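You operate a simulated robot arm through the tools that you are given. There is no shell and no other tool. Be economical: measure what you need, move in short steps, check, and stop when the job is done.

Carry out the task below with a simulated robot arm. There is one attempt and no reset: what you move stays moved.

JOB
Brush the lint off the table under the work plate.
Fine: motor off first; put the small brush back and swing the plate in again. Set down upright: small brush. What is to be rubbed or washed off counts as gone when no trace of it is left.
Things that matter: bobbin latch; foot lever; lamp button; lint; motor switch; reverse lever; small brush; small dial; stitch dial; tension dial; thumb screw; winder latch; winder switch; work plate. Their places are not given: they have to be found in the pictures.

It is judged by the outcome, as a careful person would: the job done as asked, and still so three seconds after it is handed in. It fails if anything else is knocked over, pushed out of place, dropped, spilled or broken.

ROBOT AND FRAMES
A 6-joint arm with a two-finger gripper, fixed in place. Base frame: the origin is at the foot of the arm, x ahead of it, y to its left, z up. Units: mm, degrees, N and s.
Its first joint turns from -149.0 to 149.0 degrees. Payload 1.57 kg.
Tool frame: the origin (TCP) lies between the finger pads and is the grasp point; the fingertips stand 21 mm ahead of it; z points along the fingers, y is the line along which they close. The gripper opens to 70 mm. The gripper's body begins 50 mm behind the TCP.
Orientation is that of the tool frame in the base frame, as a unit quaternion [x, y, z, w]. With the fingers straight down and closing along the base's y, the tool's x points along the base's -x, its y along +y and its z along -z.

CONTROLS
- The arm moves only by the tool step_arm. Its argument "motion" is text: rows parted by semicolons, each of 7 numbers parted by spaces: the shift along the tool's x, y, z in units of 30 mm (1.0 is 30 mm), then the turn, a rotation vector about the tool's x, y, z in units of 5 degrees (1.0 is 5 degrees), then the opening, from 0 (shut) to 1 (fully open). In form: tx ty tz rx ry rz claw; .... A call has 1 to 8 rows; each row shifts and turns the commanded pose from where the row before left it, along the tool's axes as they then stand. A call with a number of a shift or a turn outside -1 to 1 is refused whole. Each row takes 0.2 s and may step no farther than 50 mm and 8.6 degrees from the row before; otherwise, or with a gripper value out of range, the whole call is refused. Where a pose cannot be reached the arm comes as near as it can. A force on the tool above 40 N (or 10 N above the force at the start of the call, whichever is more), or a blocked arm, ends the call early, and 0.2 s more pass. The fingers move at their own pace and stop on an object; they squeeze with about 26 N. The grip force told is the motor's: it shows also when the fingers shut on nothing. Time passes only in rows, and 0.2 s behind the last, so rows that do not move let the fingers close. It gives the time, the measured TCP pose, the force on the tool (base axes), the opening and the grip force at its end, in the units of the frame above (readings bear some noise), with the torque about the TCP (base axes, N m) and any sound that the robot's microphone picked up.
- Cameras (640 x 400 px; columns grow to the right, rows downward): "scene" is fixed at [44.2, -653.8, 1387.5]; the picture's right is [0.54, -0.84, 0.00], its down [-0.37, -0.24, -0.90] and it looks along [0.75, 0.49, -0.44] (base axes); focal length 346 px, centre (320, 200). "wrist" rides on the gripper at [79, 4, -81] in the tool frame; the picture's right is [-0.05, 1.00, 0.00], its down [-0.67, -0.04, -0.74] and it looks along [-0.74, -0.04, 0.67] (tool axes); focal length 256 px, centre (320, 200).
- get_image(camera): a new picture of that camera. The clock stands still meanwhile.
- slide_trunk(by): slides the trunk up (or, below 0, down) by that many mm; the arm rides with it, the base frame stays. It gives what a move gives, with no picture.
- locate(camera, pixels): for up to 12 pixels [column, row] of the newest picture of that camera ("zoom" is the newest enlarged one), the place [x, y, z] in the base frame of the surface seen there, good to about 2 mm, but the place of the scene camera against the robot may be out by one fixed shift of up to 12 mm in any direction. The clock stands still meanwhile.
- close_up(camera, box): a new picture of the part [left, top, right, bottom] of that camera's present view, enlarged. The clock stands still meanwhile.
- hand_in(): hands the job in; it is judged then, once.

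Keep the steps short. Do not move on a guess: measure, check each grasp and each placing, and mend mistakes. In all there are 80 turns and 34 pictures (those below and enlarged ones count). Leave the gripper open and the arm clear of the work at the hand-in unless told otherwise, and finish with a single line.

The tools are called after "Call:" by a JSON object that holds its "method" and its "body". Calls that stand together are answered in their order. step_arm: Moves the arm, as the interface text tells. Its arguments: {"type":"object","properties":{"motion":{"type":"string"}},"required":["motion"]} The other tools are called the same way: slide_trunk (by) slides the trunk up or down; get_image (camera) takes a picture; locate (camera, pixels) gives the place of the surface under pixels of a picture; close_up (camera, box) takes an enlarged picture of a part of a camera's view; hand_in () hands the job in.

At the start:

```text
time: 0.0
ee_pos: [661.4, -136.5, 1158.8]
ee_rot: [0.0, 1.0, 0.0, 0.001]
force: [-0.3, 0.2, -0.9]
wrist_torque: [-0.01, -0.01, -0.02]
grip_width: 70.0
finger_force: 0.1
trunk travel left (down, up): [-841.0, 129.0]
```

scene: 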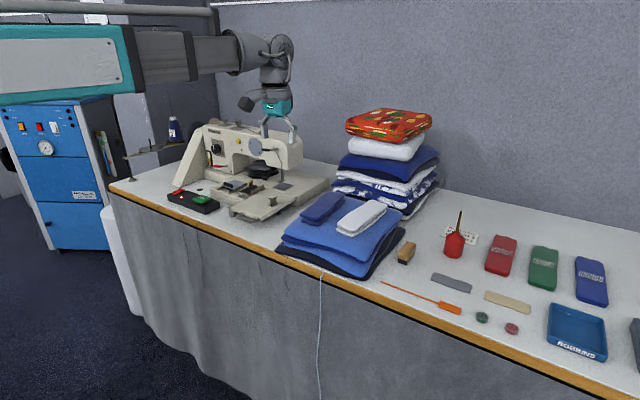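
wrist: 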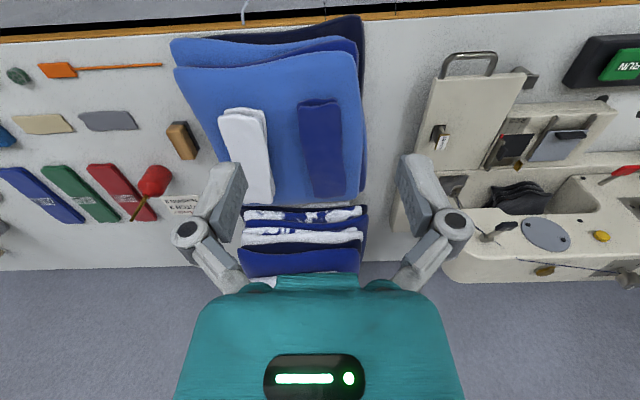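

I see the sewing machine at left, a switch box at about (193,201), and a small brush-like block at (406,253). I'll enlarge the machine and the tools first.

Call:
{"method": "close_up", "body": {"camera": "scene", "box": [150, 110, 340, 230]}}

Call:
{"method": "close_up", "body": {"camera": "wrist", "box": [390, 20, 640, 290]}}

Call:
{"method": "close_up", "body": {"camera": "scene", "box": [370, 200, 530, 340]}}

```text
3.33 times, centred on (245, 170) of scene
```

zoom: 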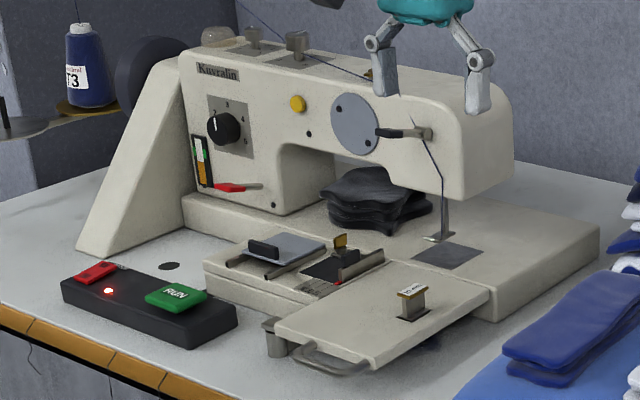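

```text
1.48 times, centred on (515, 155) of wrist
```

zoom: 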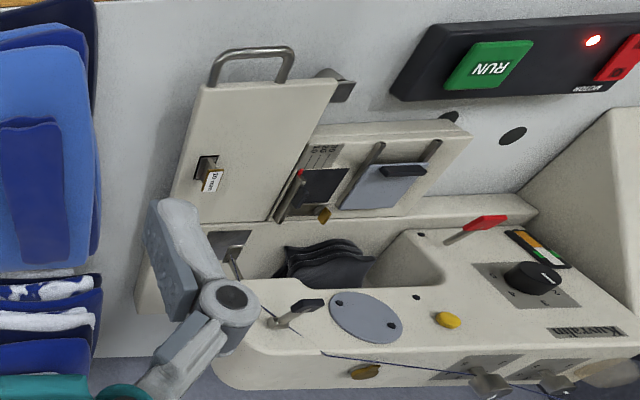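

```text
2.86 times, centred on (450, 270) of scene
```

zoom: 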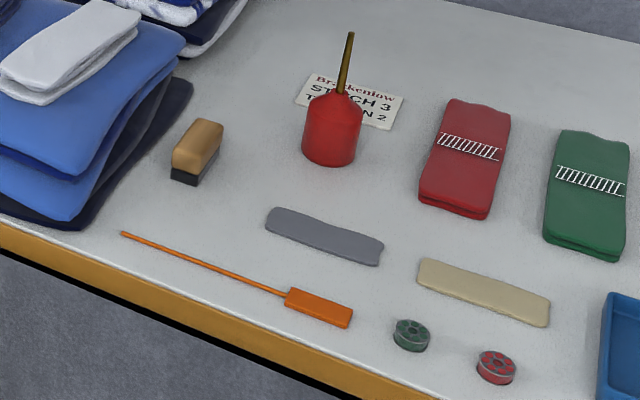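

Next I'll measure the handle, the plate corners, the post, the RUN button and the brush in the wrist picture. I'll also measure the red button, the lamp and the brush in the scene picture to find the camera shift.

Call:
{"method": "locate", "body": {"camera": "wrist", "pixels": [[469, 54], [438, 82], [520, 78], [489, 166], [416, 152], [531, 82], [627, 62], [436, 138], [181, 130], [186, 150], [450, 62], [560, 150]]}}

Call:
{"method": "locate", "body": {"camera": "scene", "pixels": [[178, 192], [182, 197], [202, 199], [408, 246], [404, 262], [232, 212], [252, 217], [272, 200], [193, 210], [235, 207], [295, 197], [178, 191]]}}

Call:
{"method": "close_up", "body": {"camera": "scene", "box": [160, 175, 240, 225]}}

Call:
{"method": "close_up", "body": {"camera": "scene", "box": [215, 165, 311, 225]}}

```text
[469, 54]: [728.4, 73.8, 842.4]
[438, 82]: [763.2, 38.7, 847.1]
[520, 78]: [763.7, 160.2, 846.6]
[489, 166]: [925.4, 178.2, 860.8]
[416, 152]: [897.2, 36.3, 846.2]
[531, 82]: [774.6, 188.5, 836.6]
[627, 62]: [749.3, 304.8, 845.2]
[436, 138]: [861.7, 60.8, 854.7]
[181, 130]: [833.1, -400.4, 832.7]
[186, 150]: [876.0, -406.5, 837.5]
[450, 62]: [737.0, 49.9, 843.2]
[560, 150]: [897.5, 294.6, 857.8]
```

```text
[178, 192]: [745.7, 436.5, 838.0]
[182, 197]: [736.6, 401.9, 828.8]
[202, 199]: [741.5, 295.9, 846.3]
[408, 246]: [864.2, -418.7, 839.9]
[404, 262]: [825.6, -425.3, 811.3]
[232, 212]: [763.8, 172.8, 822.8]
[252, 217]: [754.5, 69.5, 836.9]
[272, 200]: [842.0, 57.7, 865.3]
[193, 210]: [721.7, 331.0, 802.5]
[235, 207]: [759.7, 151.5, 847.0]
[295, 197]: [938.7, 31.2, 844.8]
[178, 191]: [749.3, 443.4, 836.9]
```

```text
8.00 times, centred on (200, 200) of scene
```

zoom: 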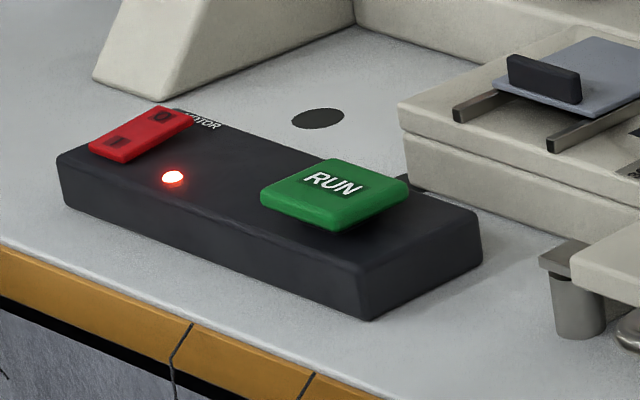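

```text
6.67 times, centred on (263, 195) of scene
```

zoom: 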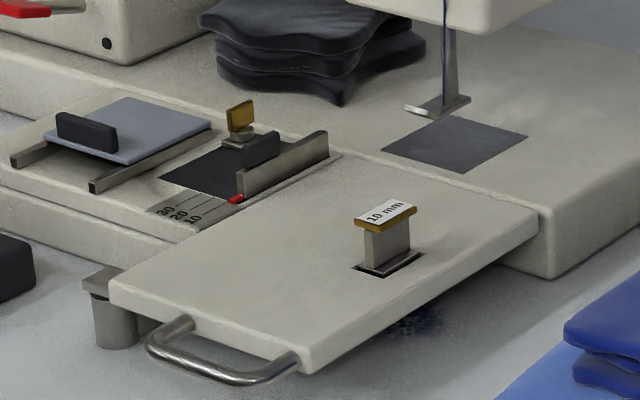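

The motor switch is a red rocker marked I (front) and O (back), with its lamp lit. The plate has a handle, and a post stands at its left corner. The lint shows as dark blue under the plate. I'll move closer for a wrist view of the plate and post, to find the pivot.

Call:
{"method": "step_arm", "body": {"motion": "0.25 1 0.6 0 0 0 1;0.25 1 0.6 0 0 0 1;0.25 1 0.6 0 0 0 1;0.25 1 0.6 0 0 0 1;0.25 1 0.6 0 0 0 1;0.25 1 0.6 0 0 0 1;0.25 1 0.6 0 0 0 1;0.25 1 0.6 0 0 0 1"}}

Call:
{"method": "get_image", "body": {"camera": "wrist"}}

```text
time: 1.8
ee_pos: [601.9, 100.9, 1158.8]
ee_rot: [0.0, 1.0, -0.001, 0.0]
force: [-0.2, 0.0, 0.4]
wrist_torque: [-0.01, -0.01, -0.02]
grip_width: 69.8
finger_force: 0.1
out of reach, approached as far as the arm can: row 1, 2, 3, 4, 5, 6, 7, 8
trunk travel left (down, up): [-841.0, 129.0]
```

```text
26 pictures are left
```

wrist: 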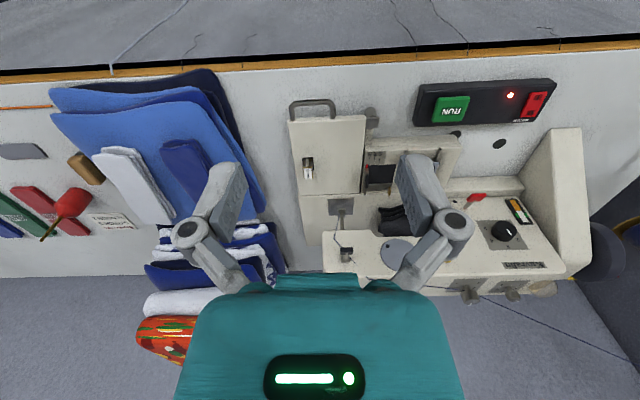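

The arm cannot go lower with the trunk at this height, since z stayed at 1158.8. I'll lower the trunk by 140 mm; the space under the gripper is clear here.

Call:
{"method": "slide_trunk", "body": {"by": -140}}

Call:
{"method": "get_image", "body": {"camera": "wrist"}}

```text
time: 3.5
ee_pos: [603.2, 100.1, 1018.9]
ee_rot: [0.001, 1.0, 0.001, 0.001]
force: [-0.1, -0.2, -0.3]
wrist_torque: [-0.02, -0.02, 0.03]
grip_width: 70.1
finger_force: 0.1
trunk travel left (down, up): [-701.0, 269.0]
```

```text
25 pictures are left
```

wrist: 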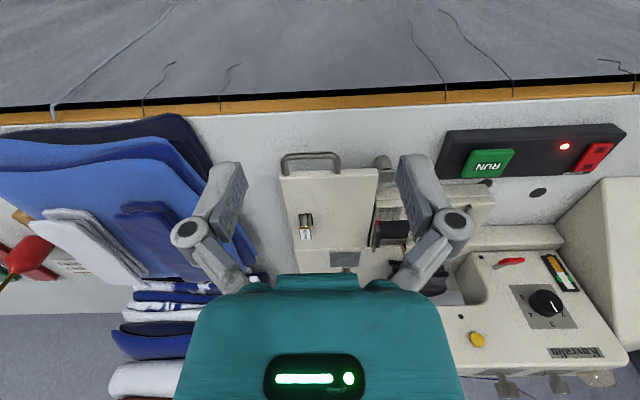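

Now I'll enlarge the plate and post, and the rocker.

Call:
{"method": "close_up", "body": {"camera": "wrist", "box": [260, 130, 420, 270]}}

Call:
{"method": "locate", "body": {"camera": "wrist", "pixels": [[310, 155], [286, 160], [284, 180], [375, 173], [382, 163], [489, 163], [565, 146], [587, 167], [604, 147], [595, 157], [295, 248], [306, 236]]}}

```text
2.86 times, centred on (340, 200) of wrist
```

zoom: 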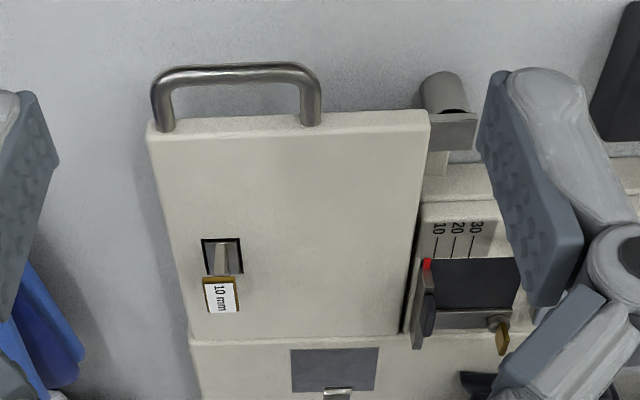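

```text
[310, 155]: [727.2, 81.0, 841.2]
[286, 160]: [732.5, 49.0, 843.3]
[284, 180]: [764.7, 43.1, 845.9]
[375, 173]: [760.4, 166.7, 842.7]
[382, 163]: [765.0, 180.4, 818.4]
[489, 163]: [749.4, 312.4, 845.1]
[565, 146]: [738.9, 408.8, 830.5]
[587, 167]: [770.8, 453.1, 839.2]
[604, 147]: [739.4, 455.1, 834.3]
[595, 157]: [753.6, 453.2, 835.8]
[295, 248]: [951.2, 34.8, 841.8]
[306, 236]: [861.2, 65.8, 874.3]
```

The bracket at about (768,182) looks like a hinge post, with the handle bar at x≈727, y 49–105. The rocker's O end (x≈770) stands higher than its I end, so the motor is on. I'll move left toward the rocker, staying high.

Call:
{"method": "step_arm", "body": {"motion": "0 1 0 0 0 0 0.5;0 1 0 0 0 0 0.3;0 1 0 0 0 0 0;0 1 0 0 0 0 0;0 1 0 0 0 0 0;0 1 0 0 0 0 0;0 1 0 0 0 0 0;0 1 0 0 0 0 0"}}

Call:
{"method": "step_arm", "body": {"motion": "-0.3 1 0 0 0 0 0;-0.3 1 0 0 0 0 0;-0.3 1 0 0 0 0 0;-0.3 0.6 0 0 0 0 0"}}

Call:
{"method": "get_image", "body": {"camera": "wrist"}}

```text
time: 5.3
ee_pos: [605.4, 341.3, 1018.8]
ee_rot: [-0.001, 1.0, 0.0, 0.001]
force: [0.1, -0.9, 0.8]
wrist_torque: [-0.03, 0.0, 0.0]
grip_width: 0.0
finger_force: 25.9
trunk travel left (down, up): [-701.0, 269.0]
```

```text
time: 6.3
ee_pos: [640.9, 453.5, 1020.1]
ee_rot: [0.0, 1.0, 0.001, 0.001]
force: [-0.4, -0.3, 0.5]
wrist_torque: [-0.01, 0.04, -0.01]
grip_width: 0.0
finger_force: 26.3
trunk travel left (down, up): [-701.0, 269.0]
```

```text
23 pictures are left
```

wrist: 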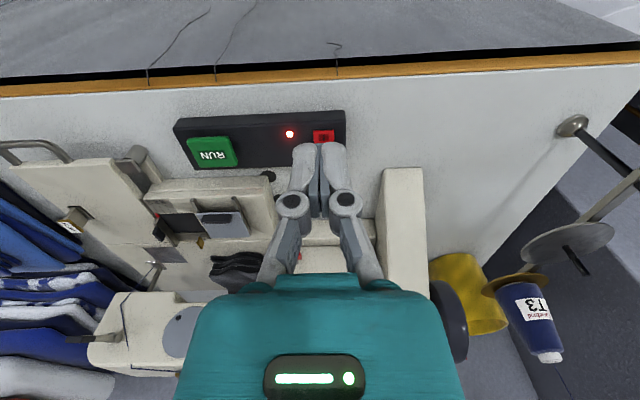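

The rocker is at about (324,136) in this picture. I'll measure its corners and the machine pillar, and enlarge it.

Call:
{"method": "locate", "body": {"camera": "wrist", "pixels": [[315, 132], [333, 132], [316, 142], [332, 142], [324, 140], [324, 134], [345, 140], [290, 133], [402, 172], [210, 150], [385, 172], [360, 120]]}}

Call:
{"method": "close_up", "body": {"camera": "wrist", "box": [280, 105, 360, 155]}}

```text
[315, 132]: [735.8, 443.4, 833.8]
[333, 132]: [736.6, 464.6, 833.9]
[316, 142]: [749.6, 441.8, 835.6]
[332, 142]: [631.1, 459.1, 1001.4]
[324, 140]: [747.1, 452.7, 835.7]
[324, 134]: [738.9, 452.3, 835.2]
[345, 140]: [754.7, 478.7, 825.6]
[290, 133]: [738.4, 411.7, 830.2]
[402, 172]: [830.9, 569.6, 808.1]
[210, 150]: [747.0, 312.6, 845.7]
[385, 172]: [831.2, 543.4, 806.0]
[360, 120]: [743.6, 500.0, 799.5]
```

```text
8.00 times, centred on (320, 130) of wrist
```

zoom: 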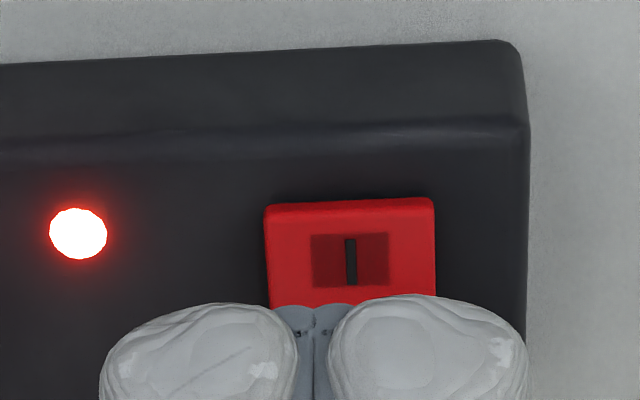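

Rocker: x 735–771, y 442–464, with the O end near x≈764, z≈839. I'll move over it at (764,453), then lower the trunk by 135 mm so the tips stop about 24 mm above it.

Call:
{"method": "step_arm", "body": {"motion": "-0.82 0 0 0 0 0 0;-0.82 0 0 0 0 0 0;-0.82 0 0 0 0 0 0;-0.82 0 0 0 0 0 0;-0.82 0 0 0 0 0 0"}}

Call:
{"method": "slide_trunk", "body": {"by": -135}}

Call:
{"method": "step_arm", "body": {"motion": "0 0 0.2 0 0 0 0;0 0 0.2 0 0 0 0"}}

Call:
{"method": "get_image", "body": {"camera": "wrist"}}

```text
time: 7.5
ee_pos: [761.7, 449.4, 1018.9]
ee_rot: [-0.001, 1.0, 0.0, 0.001]
force: [0.0, -0.2, -0.1]
wrist_torque: [-0.01, 0.02, 0.03]
grip_width: 0.0
finger_force: 25.6
trunk travel left (down, up): [-701.0, 269.0]
```

```text
time: 9.1
ee_pos: [762.0, 450.0, 884.9]
ee_rot: [0.0, 1.0, 0.0, 0.0]
force: [-0.5, -0.2, 0.1]
wrist_torque: [-0.02, -0.01, -0.04]
grip_width: 0.1
finger_force: 26.1
trunk travel left (down, up): [-566.0, 404.0]
```

```text
time: 9.7
ee_pos: [761.4, 449.2, 883.8]
ee_rot: [0.0, 1.0, 0.0, 0.001]
force: [0.0, 0.4, 0.1]
wrist_torque: [-0.01, -0.02, -0.02]
grip_width: 0.2
finger_force: 25.8
out of reach, approached as far as the arm can: row 1, 2
trunk travel left (down, up): [-566.0, 404.0]
```

```text
21 pictures are left
```

wrist: 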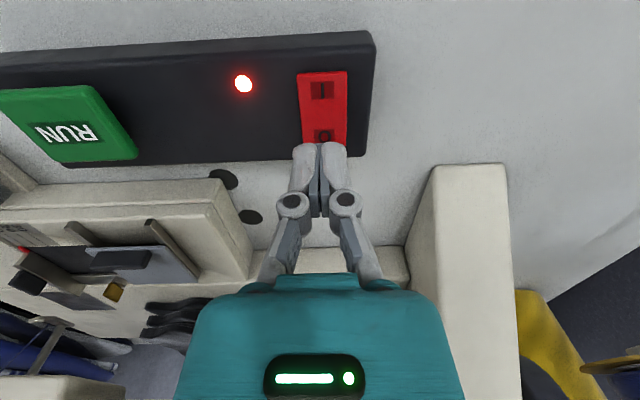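

The lamp is still lit, and O shows at (323,137). The arm cannot go down by itself, so I'll try raising it by 60 mm and then sliding the trunk down, to gain free travel. I'll also measure the rocker again.

Call:
{"method": "locate", "body": {"camera": "wrist", "pixels": [[299, 75], [347, 73], [323, 137], [303, 141], [344, 143], [322, 90], [320, 148]]}}

Call:
{"method": "step_arm", "body": {"motion": "0 0 -1 0 0 0 0;0 0 -1 0 0 0 0"}}

```text
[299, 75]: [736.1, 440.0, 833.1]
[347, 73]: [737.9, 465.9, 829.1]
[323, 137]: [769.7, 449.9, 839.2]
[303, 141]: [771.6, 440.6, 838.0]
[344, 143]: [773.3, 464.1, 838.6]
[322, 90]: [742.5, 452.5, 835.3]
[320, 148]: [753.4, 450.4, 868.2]
```

```text
time: 10.3
ee_pos: [760.7, 450.3, 884.4]
ee_rot: [0.001, 1.0, 0.0, 0.001]
force: [-0.2, -0.1, -0.3]
wrist_torque: [0.01, 0.0, 0.01]
grip_width: 0.0
finger_force: 25.4
out of reach, approached as far as the arm can: row 1, 2
trunk travel left (down, up): [-566.0, 404.0]
```

Only the trunk changes the height. The O mark lies at x≈770, so I'll shift +5 mm in x and +2 mm in y. Then I'll lower to just above the rocker and press in small trunk steps.

Call:
{"method": "step_arm", "body": {"motion": "-0.2 0.07 0 0 0 0 0"}}

Call:
{"method": "slide_trunk", "body": {"by": -23}}

Call:
{"method": "slide_trunk", "body": {"by": -4}}

Call:
{"method": "get_image", "body": {"camera": "wrist"}}

```text
time: 10.7
ee_pos: [765.4, 451.6, 883.2]
ee_rot: [0.0, 1.0, 0.0, 0.001]
force: [-0.3, 0.5, 0.5]
wrist_torque: [0.03, -0.01, 0.0]
grip_width: 0.0
finger_force: 26.2
trunk travel left (down, up): [-566.0, 404.0]
```

```text
time: 11.4
ee_pos: [765.8, 451.4, 861.1]
ee_rot: [0.0, 1.0, 0.0, 0.001]
force: [-0.1, 0.1, 0.0]
wrist_torque: [-0.01, 0.03, 0.02]
grip_width: 0.1
finger_force: 25.2
trunk travel left (down, up): [-543.0, 427.0]
```

```text
time: 11.9
ee_pos: [765.6, 451.5, 857.7]
ee_rot: [-0.001, 1.0, 0.0, 0.001]
force: [1.2, -0.4, 0.8]
wrist_torque: [0.01, 0.03, -0.04]
grip_width: 6.3
finger_force: 28.8
trunk travel left (down, up): [-539.0, 431.0]
```

```text
20 pictures are left
```

wrist: 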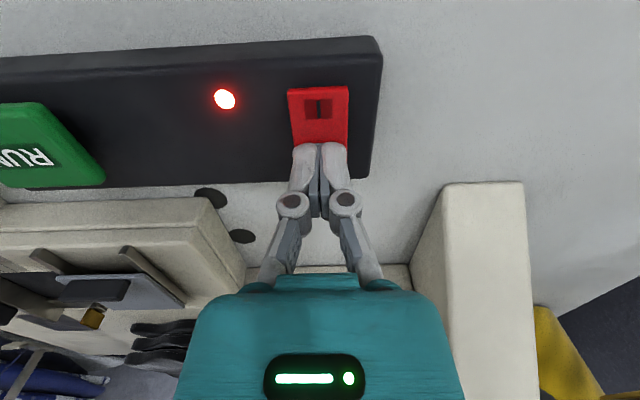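

The tips touch now, at TCP z 857.7 with slight force, and the lamp is still lit. I'll press 3 mm further.

Call:
{"method": "slide_trunk", "body": {"by": -3}}

Call:
{"method": "slide_trunk", "body": {"by": -2}}

Call:
{"method": "get_image", "body": {"camera": "wrist"}}

```text
time: 12.4
ee_pos: [766.7, 451.4, 855.6]
ee_rot: [0.0, 1.0, 0.001, 0.003]
force: [10.8, 4.3, 27.3]
wrist_torque: [0.07, -0.04, -0.05]
grip_width: 6.2
finger_force: 28.3
trunk travel left (down, up): [-536.0, 434.0]
heard: click
```

```text
time: 12.8
ee_pos: [766.0, 451.1, 856.5]
ee_rot: [0.0, 1.0, 0.002, 0.003]
force: [-0.2, 0.5, 25.9]
wrist_torque: [0.06, 0.17, 0.0]
grip_width: 5.9
finger_force: 29.1
trunk travel left (down, up): [-535.0, 435.0]
stopped: the force on the tool passed its limit at 45 N (the readings are from after the stop); the commanded pose is now the measured one
```

```text
19 pictures are left
```

wrist: 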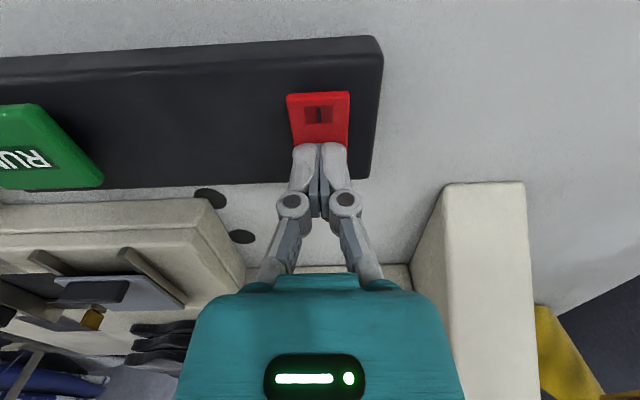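

There was a click and the lamp is out, so the motor is off. I'll raise by 90 mm, pull back, and travel to above the handle loop at (746,77).

Call:
{"method": "slide_trunk", "body": {"by": 90}}

Call:
{"method": "step_arm", "body": {"motion": "1 -0.6 0 0 0 0 0;1 -1 0 0 0 0 0;0 -1 0 0 0 0 0;0 -1 0 0 0 0 0;0 -1 0 0 0 0 0;0 -1 0 0 0 0 0;0 -1 0 0 0 0 0"}}

Call:
{"method": "step_arm", "body": {"motion": "0 -1 0 0 0 0 0;0 -1 0 0 0 0 0;0 -1 0 0 0 0 0;0 -1 0 0 0 0 0;0 -1 0 0 0 0 0;0 -0.9 0 0 0 0 0"}}

Call:
{"method": "get_image", "body": {"camera": "wrist"}}

```text
time: 14.0
ee_pos: [766.8, 451.8, 943.1]
ee_rot: [0.0, 1.0, 0.001, 0.003]
force: [-0.6, 0.4, 0.1]
wrist_torque: [0.02, -0.01, -0.02]
grip_width: 0.1
finger_force: 28.5
trunk travel left (down, up): [-625.0, 345.0]
```

```text
time: 15.6
ee_pos: [706.2, 254.7, 943.4]
ee_rot: [0.0, 1.0, 0.0, 0.003]
force: [-0.4, 0.5, 0.0]
wrist_torque: [0.0, -0.01, 0.01]
grip_width: 0.1
finger_force: 28.5
trunk travel left (down, up): [-625.0, 345.0]
```

```text
time: 17.0
ee_pos: [707.3, 73.6, 943.9]
ee_rot: [-0.001, 1.0, 0.0, 0.004]
force: [0.7, -0.2, -0.3]
wrist_torque: [0.01, 0.02, 0.01]
grip_width: 0.1
finger_force: 29.1
trunk travel left (down, up): [-625.0, 345.0]
```

```text
18 pictures are left
```

wrist: 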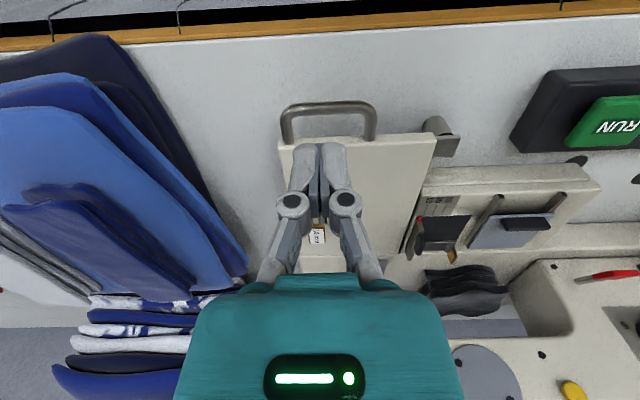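

Now I'll measure the handle, the hinge bracket, the plate corners and the nearest towel edge.

Call:
{"method": "locate", "body": {"camera": "wrist", "pixels": [[328, 106], [300, 110], [287, 128], [369, 125], [280, 147], [435, 141], [449, 145], [434, 122], [215, 215], [245, 265], [330, 137], [165, 120]]}}

Call:
{"method": "close_up", "body": {"camera": "wrist", "box": [270, 85, 480, 215]}}

```text
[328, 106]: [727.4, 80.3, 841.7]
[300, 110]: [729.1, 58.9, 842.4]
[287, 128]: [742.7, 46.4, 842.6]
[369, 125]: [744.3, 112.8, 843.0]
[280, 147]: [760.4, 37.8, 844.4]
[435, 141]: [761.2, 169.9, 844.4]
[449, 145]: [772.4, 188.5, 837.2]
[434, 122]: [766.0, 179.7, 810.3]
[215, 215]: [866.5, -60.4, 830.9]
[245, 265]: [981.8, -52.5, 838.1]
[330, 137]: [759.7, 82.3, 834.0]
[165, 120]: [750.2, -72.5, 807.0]
```

```text
3.05 times, centred on (375, 150) of wrist
```

zoom: 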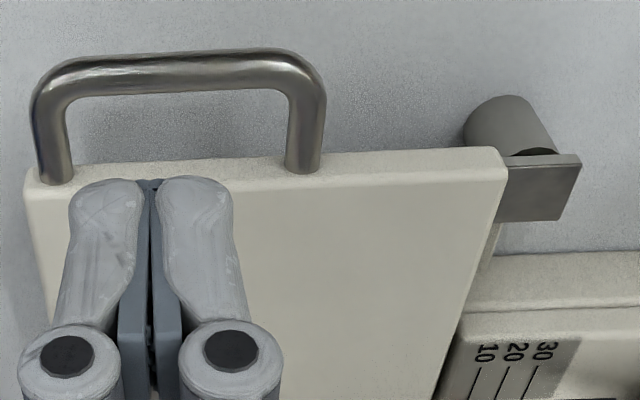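

The loop interior is x 732–760, y 51–108. The shut fingers (15×20 mm) fit at (746,80). I'll move there and lower until the tips are at about z 826.

Call:
{"method": "step_arm", "body": {"motion": "-0.65 0.1 0 0 0 0 0;-0.65 0.1 0 0 0 0 0;0 0 0 0 0 0 0"}}

Call:
{"method": "slide_trunk", "body": {"by": -70}}

Call:
{"method": "slide_trunk", "body": {"by": -26}}

Call:
{"method": "get_image", "body": {"camera": "wrist"}}

```text
time: 17.8
ee_pos: [747.0, 82.8, 944.7]
ee_rot: [0.0, 1.0, 0.001, 0.003]
force: [0.4, 0.1, -1.0]
wrist_torque: [0.03, -0.02, 0.01]
grip_width: 0.0
finger_force: 28.2
trunk travel left (down, up): [-625.0, 345.0]
```

```text
time: 18.9
ee_pos: [746.4, 81.4, 874.4]
ee_rot: [0.001, 1.0, 0.0, 0.002]
force: [1.0, 0.3, -0.4]
wrist_torque: [0.0, 0.0, 0.04]
grip_width: 0.0
finger_force: 28.6
trunk travel left (down, up): [-555.0, 415.0]
```

```text
time: 19.6
ee_pos: [746.2, 81.5, 847.7]
ee_rot: [0.0, 1.0, 0.001, 0.002]
force: [-0.1, -0.3, -0.1]
wrist_torque: [0.0, 0.02, 0.02]
grip_width: 0.0
finger_force: 28.9
trunk travel left (down, up): [-529.0, 441.0]
```

```text
16 pictures are left
```

wrist: 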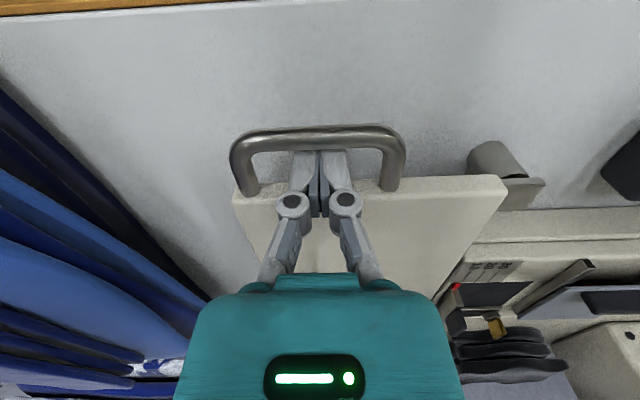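

The fingers are inside the loop. I'll pull gently toward the robot (−x) by about 24 mm and watch the force.

Call:
{"method": "step_arm", "body": {"motion": "0.2 0 0 0 0 0 0;0.2 0 0 0 0 0 0;0.2 0 0 0 0 0 0;0.2 0.05 0 0 0 0 0"}}

Call:
{"method": "get_image", "body": {"camera": "wrist"}}

```text
time: 20.6
ee_pos: [722.0, 82.5, 847.5]
ee_rot: [0.001, 1.0, 0.001, 0.003]
force: [0.2, 0.0, -0.9]
wrist_torque: [-0.02, 0.01, -0.02]
grip_width: 0.0
finger_force: 28.2
trunk travel left (down, up): [-529.0, 441.0]
```

```text
15 pictures are left
```

wrist: 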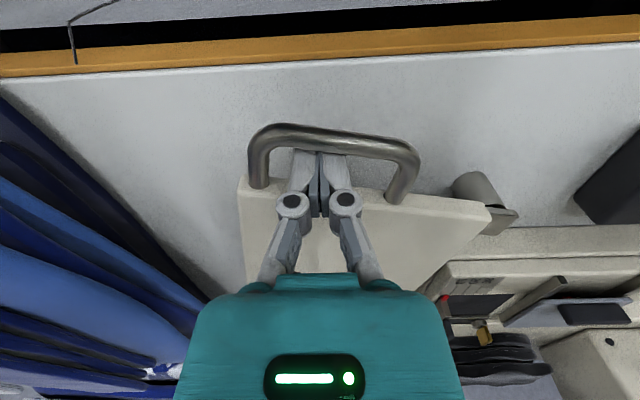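

The plate turned about the post and the force stayed small, so the post is the hinge. I'll carry on along the arc around (772,184), turning the tool with the plate, 40° in this call.

Call:
{"method": "step_arm", "body": {"motion": "0.287 0.156 0 0 0 1 0;0.287 0.156 0 0 0 1 0;0.287 0.156 0 0 0 1 0;0.287 0.156 0 0 0 1 0;0.287 0.156 0 0 0 1 0;0.287 0.156 0 0 0 1 0;0.287 0.156 0 0 0 1 0;0.287 0.156 0 0 0 1 0"}}

Call:
{"method": "get_image", "body": {"camera": "wrist"}}

```text
time: 22.4
ee_pos: [669.9, 138.1, 848.3]
ee_rot: [0.343, 0.939, 0.001, 0.003]
force: [-0.7, 0.2, 0.4]
wrist_torque: [-0.01, 0.01, 0.01]
grip_width: 0.2
finger_force: 28.6
trunk travel left (down, up): [-529.0, 441.0]
```

```text
14 pictures are left
```

wrist: 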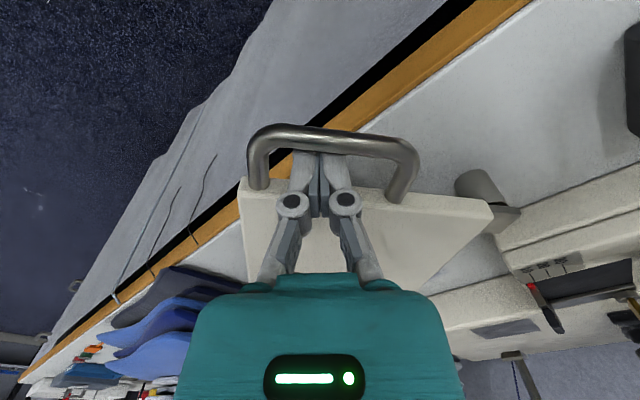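

The plate is about 50° out and moving freely. I'll do 35° more.

Call:
{"method": "step_arm", "body": {"motion": "0.287 0.156 0 0 0 1 0;0.287 0.156 0 0 0 1 0;0.287 0.156 0 0 0 1 0;0.287 0.156 0 0 0 1 0;0.287 0.156 0 0 0 1 0;0.287 0.156 0 0 0 1 0;0.287 0.156 0 0 0 1 0"}}

Call:
{"method": "get_image", "body": {"camera": "scene"}}

```text
time: 24.0
ee_pos: [662.5, 205.9, 848.2]
ee_rot: [0.609, 0.793, 0.002, 0.001]
force: [0.1, 0.2, -0.4]
wrist_torque: [0.03, -0.02, -0.04]
grip_width: 0.2
finger_force: 28.8
trunk travel left (down, up): [-529.0, 441.0]
```

```text
13 pictures are left
```

scene: 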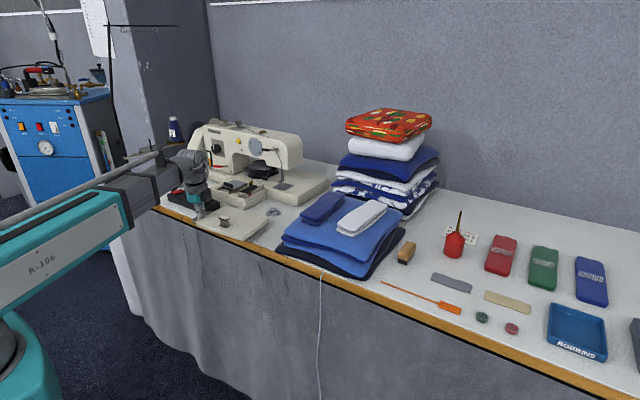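

The plate is out and the lint shows at (273,212). I'll enlarge it, and look closely at the brush too.

Call:
{"method": "close_up", "body": {"camera": "scene", "box": [180, 175, 308, 255]}}

Call:
{"method": "locate", "body": {"camera": "scene", "pixels": [[273, 212], [266, 210], [280, 211], [272, 216], [274, 207], [246, 242], [269, 222], [300, 215], [285, 225], [245, 210]]}}

Call:
{"method": "close_up", "body": {"camera": "scene", "box": [380, 230, 444, 270]}}

Call:
{"method": "locate", "body": {"camera": "zoom", "pixels": [[320, 200], [250, 130], [340, 120], [200, 300], [260, 330], [350, 240], [280, 250]]}}

```text
5.00 times, centred on (244, 215) of scene
```

zoom: 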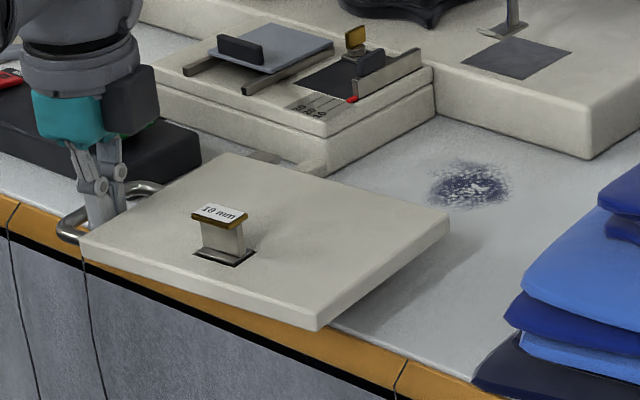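

```text
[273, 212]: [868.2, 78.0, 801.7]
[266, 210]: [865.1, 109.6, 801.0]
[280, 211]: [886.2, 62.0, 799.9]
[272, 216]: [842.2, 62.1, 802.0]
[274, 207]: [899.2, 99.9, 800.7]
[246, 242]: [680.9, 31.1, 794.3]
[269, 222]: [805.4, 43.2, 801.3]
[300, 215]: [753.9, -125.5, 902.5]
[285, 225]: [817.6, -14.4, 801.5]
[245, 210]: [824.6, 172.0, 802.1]
```

```text
10.00 times, centred on (412, 250) of scene
```

zoom: 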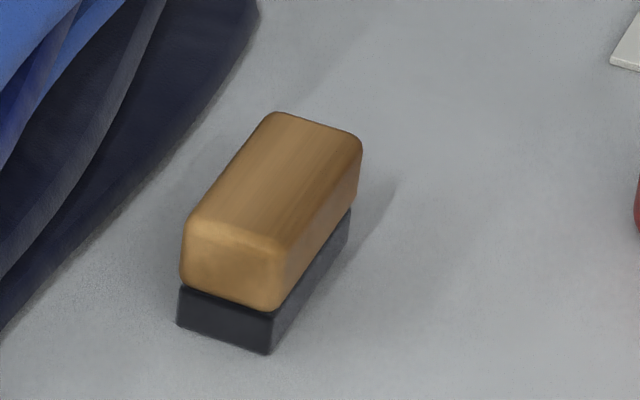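

```text
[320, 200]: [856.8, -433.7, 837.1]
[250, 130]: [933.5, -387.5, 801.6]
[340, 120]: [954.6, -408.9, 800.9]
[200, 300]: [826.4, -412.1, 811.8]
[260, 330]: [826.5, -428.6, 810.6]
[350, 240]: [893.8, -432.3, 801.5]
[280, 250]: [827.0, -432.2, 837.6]
```

The lint sits around (870,75) on the table, clear of the plate. The brush lies along x (826 to about 885) and is about 22 mm wide. I'll raise clear of the handle, turn the tool back by 75°, and then head for the brush.

Call:
{"method": "slide_trunk", "body": {"by": 135}}

Call:
{"method": "step_arm", "body": {"motion": "0 0 0 0 0 -1 0;0 0 0 0 0 -1 0;0 0 0 0 0 -1 0;0 0 0 0 0 -1 0;0 0 0 0 0 -1 0;0 0 0 0 0 -1 0;0 0 0 0 0 -1 0;0 0 0 0 0 -1 0"}}

Call:
{"method": "step_arm", "body": {"motion": "0 0 0 0 0 -1 0;0 0 0 0 0 -1 0;0 0 0 0 0 -1 0;0 0 0 0 0 -1 0;0 0 0 0 0 -1 0;0 0 0 0 0 -1 0;0 0 0 0 0 -1 0;0 0 0 0 0 0 0"}}

```text
time: 25.7
ee_pos: [664.0, 203.2, 981.8]
ee_rot: [0.609, 0.793, 0.002, 0.001]
force: [-0.7, -0.8, 0.6]
wrist_torque: [-0.03, -0.02, 0.03]
grip_width: 0.1
finger_force: 29.2
trunk travel left (down, up): [-664.0, 306.0]
```

```text
time: 27.5
ee_pos: [663.3, 203.4, 983.9]
ee_rot: [0.3, 0.954, 0.002, 0.003]
force: [0.3, 0.6, -0.4]
wrist_torque: [0.01, -0.01, 0.01]
grip_width: 0.1
finger_force: 28.6
trunk travel left (down, up): [-664.0, 306.0]
```

```text
time: 29.3
ee_pos: [663.8, 205.1, 982.7]
ee_rot: [0.0, 1.0, 0.001, 0.003]
force: [-0.4, 1.0, 0.0]
wrist_torque: [0.01, 0.0, -0.01]
grip_width: 0.0
finger_force: 27.8
trunk travel left (down, up): [-664.0, 306.0]
```

I'll go right 120 mm and take a wrist view of the lint for accurate coordinates.

Call:
{"method": "step_arm", "body": {"motion": "0 -1 0 0 0 0 0;0 -1 0 0 0 0 0;0 -1 0 0 0 0 0;0 -1 0 0 0 0 0;0 -1 0 0 0 0 0;0 -1 0 0 0 0 0;0 -1 0 0 0 0 0;0 0 0 0 0 0 0"}}

Call:
{"method": "get_image", "body": {"camera": "wrist"}}

```text
time: 31.1
ee_pos: [663.7, -6.2, 982.3]
ee_rot: [0.0, 1.0, 0.0, 0.002]
force: [-0.4, 0.1, -0.5]
wrist_torque: [-0.01, 0.0, 0.01]
grip_width: 0.2
finger_force: 28.2
out of reach, approached as far as the arm can: row 7
trunk travel left (down, up): [-664.0, 306.0]
```

```text
10 pictures are left
```

wrist: 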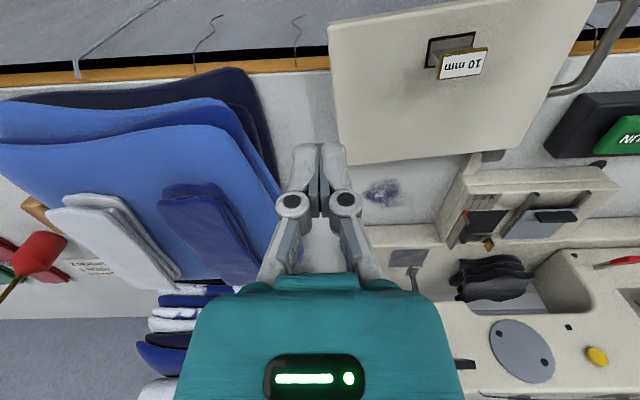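

The lint shows at about (382,191). I'll measure its extent, and the plate, bed and towel edges around it.

Call:
{"method": "locate", "body": {"camera": "wrist", "pixels": [[382, 191], [364, 192], [400, 190], [382, 180], [384, 204], [345, 163], [470, 150], [374, 226], [425, 226], [280, 205], [270, 140], [40, 212]]}}

Call:
{"method": "close_up", "body": {"camera": "wrist", "box": [340, 150, 468, 230]}}

```text
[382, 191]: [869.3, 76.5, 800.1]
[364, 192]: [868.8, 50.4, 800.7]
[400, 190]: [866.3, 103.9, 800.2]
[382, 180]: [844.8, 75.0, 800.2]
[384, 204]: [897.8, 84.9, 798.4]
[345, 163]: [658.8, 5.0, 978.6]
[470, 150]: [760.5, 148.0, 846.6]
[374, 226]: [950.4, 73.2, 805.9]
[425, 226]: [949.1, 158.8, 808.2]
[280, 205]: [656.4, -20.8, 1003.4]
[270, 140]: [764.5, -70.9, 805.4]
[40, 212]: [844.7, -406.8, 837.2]
```

```text
5.00 times, centred on (404, 190) of wrist
```

zoom: 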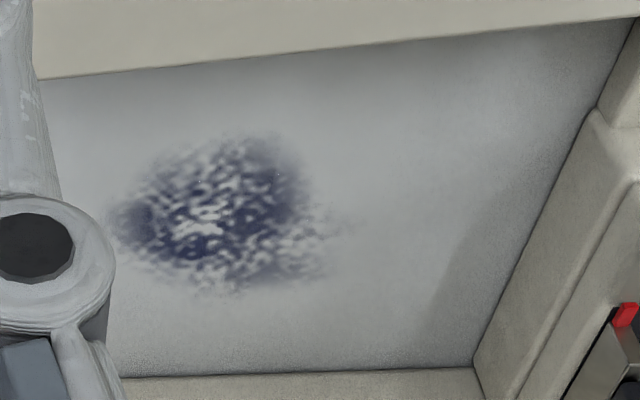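

Lint: centre (869,78), radius about 37 mm, and the bed starts at x≈945. Now I'll go to the brush, keeping x at 664 past the towels.

Call:
{"method": "step_arm", "body": {"motion": "0 -1 0 0 0 0 0.2;0 -1 0 0 0 0 0.4;0 -1 0 0 0 0 0.65;0 -1 0 0 0 0 0.65;0 -1 0 0 0 0 0.65;0 -1 0 0 0 0 0.65;0 -1 0 0 0 0 0.65;0 -1 0 0 0 0 0.65"}}

Call:
{"method": "step_arm", "body": {"motion": "0 -1 0 0 0 0 0.65;0 -1 0 0 0 0 0.65;0 -1 0 0 0 0 0.65;0 -1 0 0 0 0 0.65;0 -1 0 0 0 0 0.65;0 -0.5 0 0 0 0 0.65;0 0 0 0 0 0 0.65"}}

Call:
{"method": "get_image", "body": {"camera": "wrist"}}

```text
time: 32.9
ee_pos: [663.1, -245.1, 984.0]
ee_rot: [0.0, 1.0, 0.001, 0.002]
force: [0.3, 0.8, -0.4]
wrist_torque: [0.03, 0.0, -0.02]
grip_width: 45.7
finger_force: 0.1
trunk travel left (down, up): [-664.0, 306.0]
```

```text
time: 34.5
ee_pos: [662.5, -410.8, 982.1]
ee_rot: [0.0, 1.0, 0.002, 0.003]
force: [0.3, -0.1, -0.1]
wrist_torque: [0.01, 0.02, 0.02]
grip_width: 45.4
finger_force: 0.1
trunk travel left (down, up): [-664.0, 306.0]
```

```text
8 pictures are left
```

wrist: 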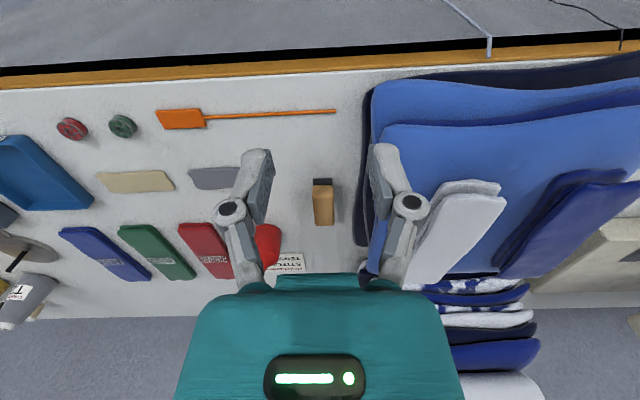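

The brush is at (323,202), with the oil can at (267,245) and the towel edge near (360,170). I'll measure these.

Call:
{"method": "locate", "body": {"camera": "wrist", "pixels": [[315, 188], [332, 188], [316, 222], [332, 222], [324, 205], [322, 182], [272, 230], [265, 262], [360, 170], [357, 235], [420, 250], [324, 190]]}}

```text
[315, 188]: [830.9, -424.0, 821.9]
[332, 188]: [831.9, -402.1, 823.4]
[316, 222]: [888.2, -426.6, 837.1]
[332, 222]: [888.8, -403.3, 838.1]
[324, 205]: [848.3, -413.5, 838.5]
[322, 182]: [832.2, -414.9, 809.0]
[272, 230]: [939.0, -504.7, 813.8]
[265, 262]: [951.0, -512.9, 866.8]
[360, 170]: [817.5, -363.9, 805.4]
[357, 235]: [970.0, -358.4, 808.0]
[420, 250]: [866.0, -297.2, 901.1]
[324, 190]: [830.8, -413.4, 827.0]
```

Brush: centre (861,−414), 24 mm wide, top at z 838.5. I'll move over it and lower in two stages to TCP z≈829.

Call:
{"method": "step_arm", "body": {"motion": "-0.945 -0.02 0 0 0 0 0.65;-0.945 -0.02 0 0 0 0 0.65;-0.945 -0.02 0 0 0 0 0.65;-0.945 -0.02 0 0 0 0 0.65;-0.945 -0.02 0 0 0 0 0.65;-0.945 0 0 0 0 0 0.65;-0.945 0 0 0 0 0 0.65;0 0 0 0 0 0 0.65"}}

Call:
{"method": "slide_trunk", "body": {"by": -100}}

Call:
{"method": "get_image", "body": {"camera": "wrist"}}

```text
time: 36.3
ee_pos: [859.2, -412.4, 983.4]
ee_rot: [0.0, 1.0, 0.001, 0.002]
force: [-0.1, 0.4, -0.3]
wrist_torque: [-0.02, -0.02, 0.0]
grip_width: 45.5
finger_force: 0.2
trunk travel left (down, up): [-664.0, 306.0]
```

```text
time: 37.6
ee_pos: [859.2, -412.5, 881.5]
ee_rot: [0.0, 1.0, 0.001, 0.003]
force: [-0.4, 1.3, 0.2]
wrist_torque: [-0.02, 0.0, 0.01]
grip_width: 45.5
finger_force: 0.2
trunk travel left (down, up): [-564.0, 406.0]
```

```text
7 pictures are left
```

wrist: 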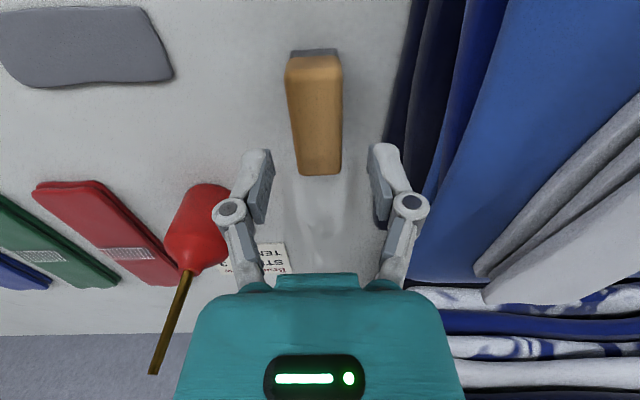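

The brush is lined up between the fingers. I'll check the clearance of the towel stack beside the right finger before lowering.

Call:
{"method": "locate", "body": {"camera": "wrist", "pixels": [[388, 130], [405, 150], [430, 130], [460, 130], [425, 225], [425, 185], [200, 235], [314, 165], [290, 165], [340, 165], [378, 220]]}}

```text
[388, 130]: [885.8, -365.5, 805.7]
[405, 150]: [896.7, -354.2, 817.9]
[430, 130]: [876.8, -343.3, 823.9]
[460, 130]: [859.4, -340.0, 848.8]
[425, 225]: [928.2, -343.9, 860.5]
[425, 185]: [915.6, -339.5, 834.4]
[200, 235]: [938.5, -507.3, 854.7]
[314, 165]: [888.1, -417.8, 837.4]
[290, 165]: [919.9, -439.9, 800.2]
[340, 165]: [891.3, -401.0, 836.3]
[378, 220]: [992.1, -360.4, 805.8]
```

The towel edge is at y≥−344 above z 820, which leaves over 20 mm. I'll lower 53 mm and then grip.

Call:
{"method": "slide_trunk", "body": {"by": -53}}

Call:
{"method": "step_arm", "body": {"motion": "0 -0.05 0 0 0 0 0.5;0 0 0 0 0 0 0.3;0 0 0 0 0 0 0;0 0 0 0 0 0 0;0 0 0 0 0 0 0"}}

```text
time: 38.5
ee_pos: [858.9, -413.4, 830.6]
ee_rot: [0.0, 1.0, 0.001, 0.002]
force: [0.5, 0.0, 0.9]
wrist_torque: [0.03, 0.01, 0.0]
grip_width: 45.5
finger_force: 0.1
trunk travel left (down, up): [-511.0, 459.0]
```

```text
time: 39.7
ee_pos: [860.0, -414.9, 830.5]
ee_rot: [0.0, 1.0, 0.001, 0.003]
force: [0.0, -0.6, 1.8]
wrist_torque: [-0.03, -0.02, -0.03]
grip_width: 28.7
finger_force: 26.1
trunk travel left (down, up): [-511.0, 459.0]
```

The brush is held at 28.7 mm. I'll lift 150 mm, then retreat the same way.

Call:
{"method": "slide_trunk", "body": {"by": 150}}

Call:
{"method": "step_arm", "body": {"motion": "0.94 0 0 0 0 0 0;0.94 0 0 0 0 0 0;0.94 0 0 0 0 0 0;0.94 0 0 0 0 0 0;0.94 0 0 0 0 0 0;0.94 0 0 0 0 0 0;0.94 0 0 0 0 0 0;0 1 0 0 0 0 0"}}

Call:
{"method": "step_arm", "body": {"motion": "0 1 0 0 0 0 0;0 1 0 0 0 0 0;0 1 0 0 0 0 0;0 1 0 0 0 0 0;0 1 0 0 0 0 0;0 1 0 0 0 0 0;0 1 0 0 0 0 0;0 1 0 0 0 0 0"}}

Call:
{"method": "step_arm", "body": {"motion": "0 1 0 0 0 0 0;0 1 0 0 0 0 0;0 1 0 0 0 0 0;0 1 0 0 0 0 0;0 1 0 0 0 0 0;0 1 0 0 0 0 0;0 1 0 0 0 0 0;0 0.5 0 0 0 0 0"}}

Call:
{"method": "get_image", "body": {"camera": "wrist"}}

```text
time: 41.5
ee_pos: [859.0, -414.7, 979.6]
ee_rot: [0.0, 1.0, 0.001, 0.003]
force: [-1.3, 0.1, -0.2]
wrist_torque: [0.04, -0.03, 0.03]
grip_width: 28.9
finger_force: 25.4
trunk travel left (down, up): [-661.0, 309.0]
```

```text
time: 43.3
ee_pos: [662.7, -383.1, 979.9]
ee_rot: [0.0, 1.0, 0.001, 0.003]
force: [-0.6, -0.5, 0.4]
wrist_torque: [0.02, -0.01, 0.03]
grip_width: 28.8
finger_force: 25.9
trunk travel left (down, up): [-661.0, 309.0]
```

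```text
time: 45.1
ee_pos: [662.3, -145.0, 980.3]
ee_rot: [0.0, 1.0, 0.0, 0.002]
force: [0.0, -0.8, -0.3]
wrist_torque: [-0.01, 0.02, 0.0]
grip_width: 28.8
finger_force: 25.5
trunk travel left (down, up): [-661.0, 309.0]
```

```text
time: 46.9
ee_pos: [663.6, 79.6, 980.2]
ee_rot: [0.0, 1.0, 0.001, 0.003]
force: [-0.4, 0.8, -0.4]
wrist_torque: [0.01, 0.03, 0.0]
grip_width: 28.8
finger_force: 26.4
trunk travel left (down, up): [-661.0, 309.0]
```

```text
6 pictures are left
```

wrist: 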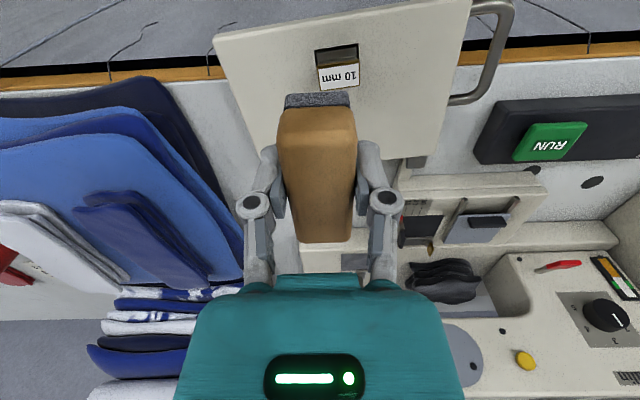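

The brush is held straight. I'll measure the machine head, the bed parts near the lint and the plate edge for clearance.

Call:
{"method": "locate", "body": {"camera": "wrist", "pixels": [[470, 320], [500, 330], [440, 270], [430, 245], [405, 195], [412, 235], [352, 262], [265, 145], [395, 150], [500, 260], [225, 230], [418, 162]]}}

```text
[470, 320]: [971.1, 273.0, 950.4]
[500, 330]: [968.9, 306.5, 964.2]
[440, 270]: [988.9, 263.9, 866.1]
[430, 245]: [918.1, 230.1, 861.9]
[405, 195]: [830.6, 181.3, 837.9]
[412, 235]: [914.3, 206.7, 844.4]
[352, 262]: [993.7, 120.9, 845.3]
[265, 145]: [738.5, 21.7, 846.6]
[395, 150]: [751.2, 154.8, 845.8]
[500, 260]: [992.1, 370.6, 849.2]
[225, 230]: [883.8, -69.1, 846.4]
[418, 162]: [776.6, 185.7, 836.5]
```

Everything is clear: the machine face is at x≈970, bed parts at y>181, and the plate edge at x≈760. I'll move over the lint's right side at (845,25) and lower to just above the table.

Call:
{"method": "step_arm", "body": {"motion": "-1 -0.3 0 0 0 0 0;-1 -0.3 0 0 0 0 0;-1 -0.3 0 0 0 0 0;-1 -0.3 0 0 0 0 0;-1 -0.3 0 0 0 0 0;-1 -0.3 0 0 0 0 0;0 0 0 0 0 0 0"}}

Call:
{"method": "slide_trunk", "body": {"by": -147}}

Call:
{"method": "slide_trunk", "body": {"by": -4}}

```text
time: 48.5
ee_pos: [843.0, 28.4, 981.4]
ee_rot: [0.0, 1.0, 0.001, 0.003]
force: [0.6, -0.2, -0.8]
wrist_torque: [0.0, 0.02, 0.01]
grip_width: 28.8
finger_force: 25.9
trunk travel left (down, up): [-661.0, 309.0]
```

```text
time: 50.2
ee_pos: [842.0, 28.1, 832.4]
ee_rot: [0.0, 1.0, 0.001, 0.002]
force: [0.6, -0.4, 0.0]
wrist_torque: [0.0, 0.03, -0.03]
grip_width: 28.6
finger_force: 26.7
trunk travel left (down, up): [-514.0, 456.0]
```

```text
time: 50.8
ee_pos: [844.0, 30.2, 830.3]
ee_rot: [0.0, 1.0, 0.0, 0.004]
force: [4.7, 0.3, 14.5]
wrist_torque: [-0.02, 0.02, 0.01]
grip_width: 28.8
finger_force: 26.5
trunk travel left (down, up): [-510.0, 460.0]
```

The bristles press on the table with about 14 N. I'll sweep +y across the lint.

Call:
{"method": "step_arm", "body": {"motion": "0 0.43 0 0 0 0 0;0 0.43 0 0 0 0 0;0 0.43 0 0 0 0 0;0 0.43 0 0 0 0 0;0 0.43 0 0 0 0 0;0 0.43 0 0 0 0 0;0 0.43 0 0 0 0 0;0 0.43 0 0 0 0 0"}}

Call:
{"method": "step_arm", "body": {"motion": "0 -0.43 0 0 0 0 0;0 -0.43 0 0 0 0 0;0 -0.43 0 0 0 0 0;0 -0.43 0 0 0 0 0;0 -0.43 0 0 0 0 0;0 -0.43 0 0 0 0 0;0 -0.43 0 0 0 0 0;0 -0.43 0 0 0 0 0"}}

Call:
{"method": "step_arm", "body": {"motion": "-0.65 0 0 0 0 0 0;-0.65 0 0 0 0 0 0;0 0.5 0 0 0 0 0;0 0.5 0 0 0 0 0;0 0.5 0 0 0 0 0;0 0.5 0 0 0 0 0;0 0.5 0 0 0 0 0;0 0.5 0 0 0 0 0"}}

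Call:
{"method": "step_arm", "body": {"motion": "0 0.4 0 0 0 0 0;0 -0.5 0 0 0 0 0;0 -0.5 0 0 0 0 0;0 -0.5 0 0 0 0 0;0 -0.5 0 0 0 0 0;0 -0.5 0 0 0 0 0;0 -0.5 0 0 0 0 0;0 -0.4 0 0 0 0 0"}}

Call:
{"method": "close_up", "body": {"camera": "scene", "box": [200, 165, 328, 245]}}

```text
time: 52.5
ee_pos: [844.5, 132.0, 829.2]
ee_rot: [0.0, 1.0, 0.002, 0.003]
force: [-0.1, -2.2, 10.6]
wrist_torque: [-0.07, 0.01, 0.02]
grip_width: 28.7
finger_force: 26.4
trunk travel left (down, up): [-510.0, 460.0]
```

```text
time: 54.4
ee_pos: [842.2, 28.9, 831.1]
ee_rot: [-0.001, 1.0, 0.0, 0.002]
force: [-0.3, 1.6, 9.4]
wrist_torque: [0.06, 0.01, -0.04]
grip_width: 28.6
finger_force: 26.1
trunk travel left (down, up): [-510.0, 460.0]
```

```text
time: 56.4
ee_pos: [881.5, 88.1, 829.9]
ee_rot: [0.014, 1.0, 0.003, 0.002]
force: [-0.3, 0.8, -1.3]
wrist_torque: [0.02, 0.0, 0.0]
grip_width: 28.4
finger_force: 26.3
trunk travel left (down, up): [-510.0, 460.0]
stopped in row 8: the arm was blocked; the commanded pose is now the measured one
```

```text
time: 58.1
ee_pos: [878.3, 8.2, 830.0]
ee_rot: [0.011, 1.0, 0.001, 0.003]
force: [0.0, 0.1, 7.2]
wrist_torque: [0.02, -0.07, -0.01]
grip_width: 28.7
finger_force: 25.8
trunk travel left (down, up): [-510.0, 460.0]
```

```text
5.00 times, centred on (264, 205) of scene
```

zoom: 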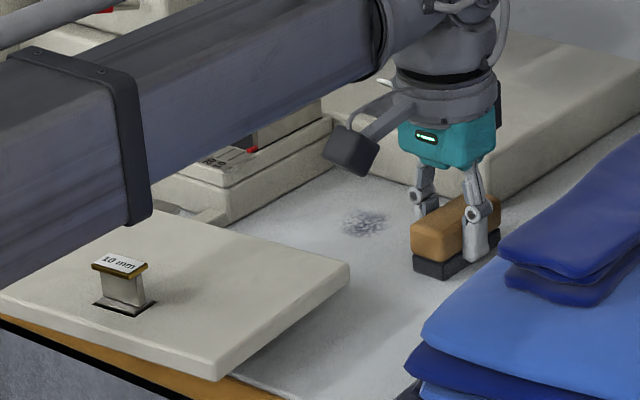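

The first lane is clean. In the second lane the arm was blocked at (881,88), probably the wrist housing against the machine head, with almost no force on the tool. A patch of lint remains near (885,90), so I'll take a wrist view to locate it and check for harm.

Call:
{"method": "get_image", "body": {"camera": "wrist"}}

```text
4 pictures are left
```

wrist: 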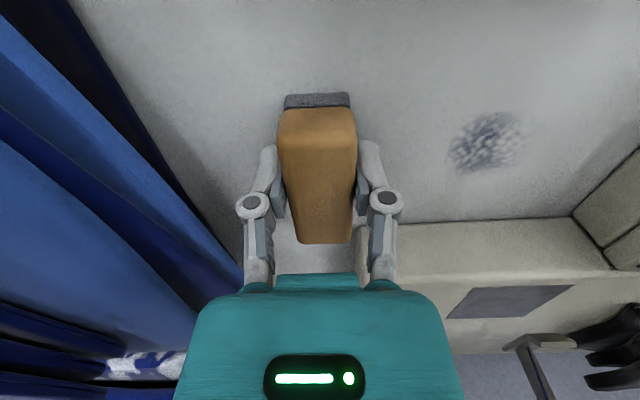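

Call:
{"method": "locate", "body": {"camera": "wrist", "pixels": [[487, 141], [450, 150], [527, 130], [485, 112], [490, 170], [540, 345], [400, 215], [560, 212], [480, 225], [575, 212], [445, 135], [520, 160]]}}

```text
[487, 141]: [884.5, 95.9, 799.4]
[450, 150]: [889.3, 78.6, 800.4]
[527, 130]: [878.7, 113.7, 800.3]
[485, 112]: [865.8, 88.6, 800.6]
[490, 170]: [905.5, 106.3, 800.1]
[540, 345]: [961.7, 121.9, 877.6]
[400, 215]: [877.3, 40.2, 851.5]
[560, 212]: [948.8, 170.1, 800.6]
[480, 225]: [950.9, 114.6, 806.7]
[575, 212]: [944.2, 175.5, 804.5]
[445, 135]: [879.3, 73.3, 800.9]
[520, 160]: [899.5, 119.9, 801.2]
```

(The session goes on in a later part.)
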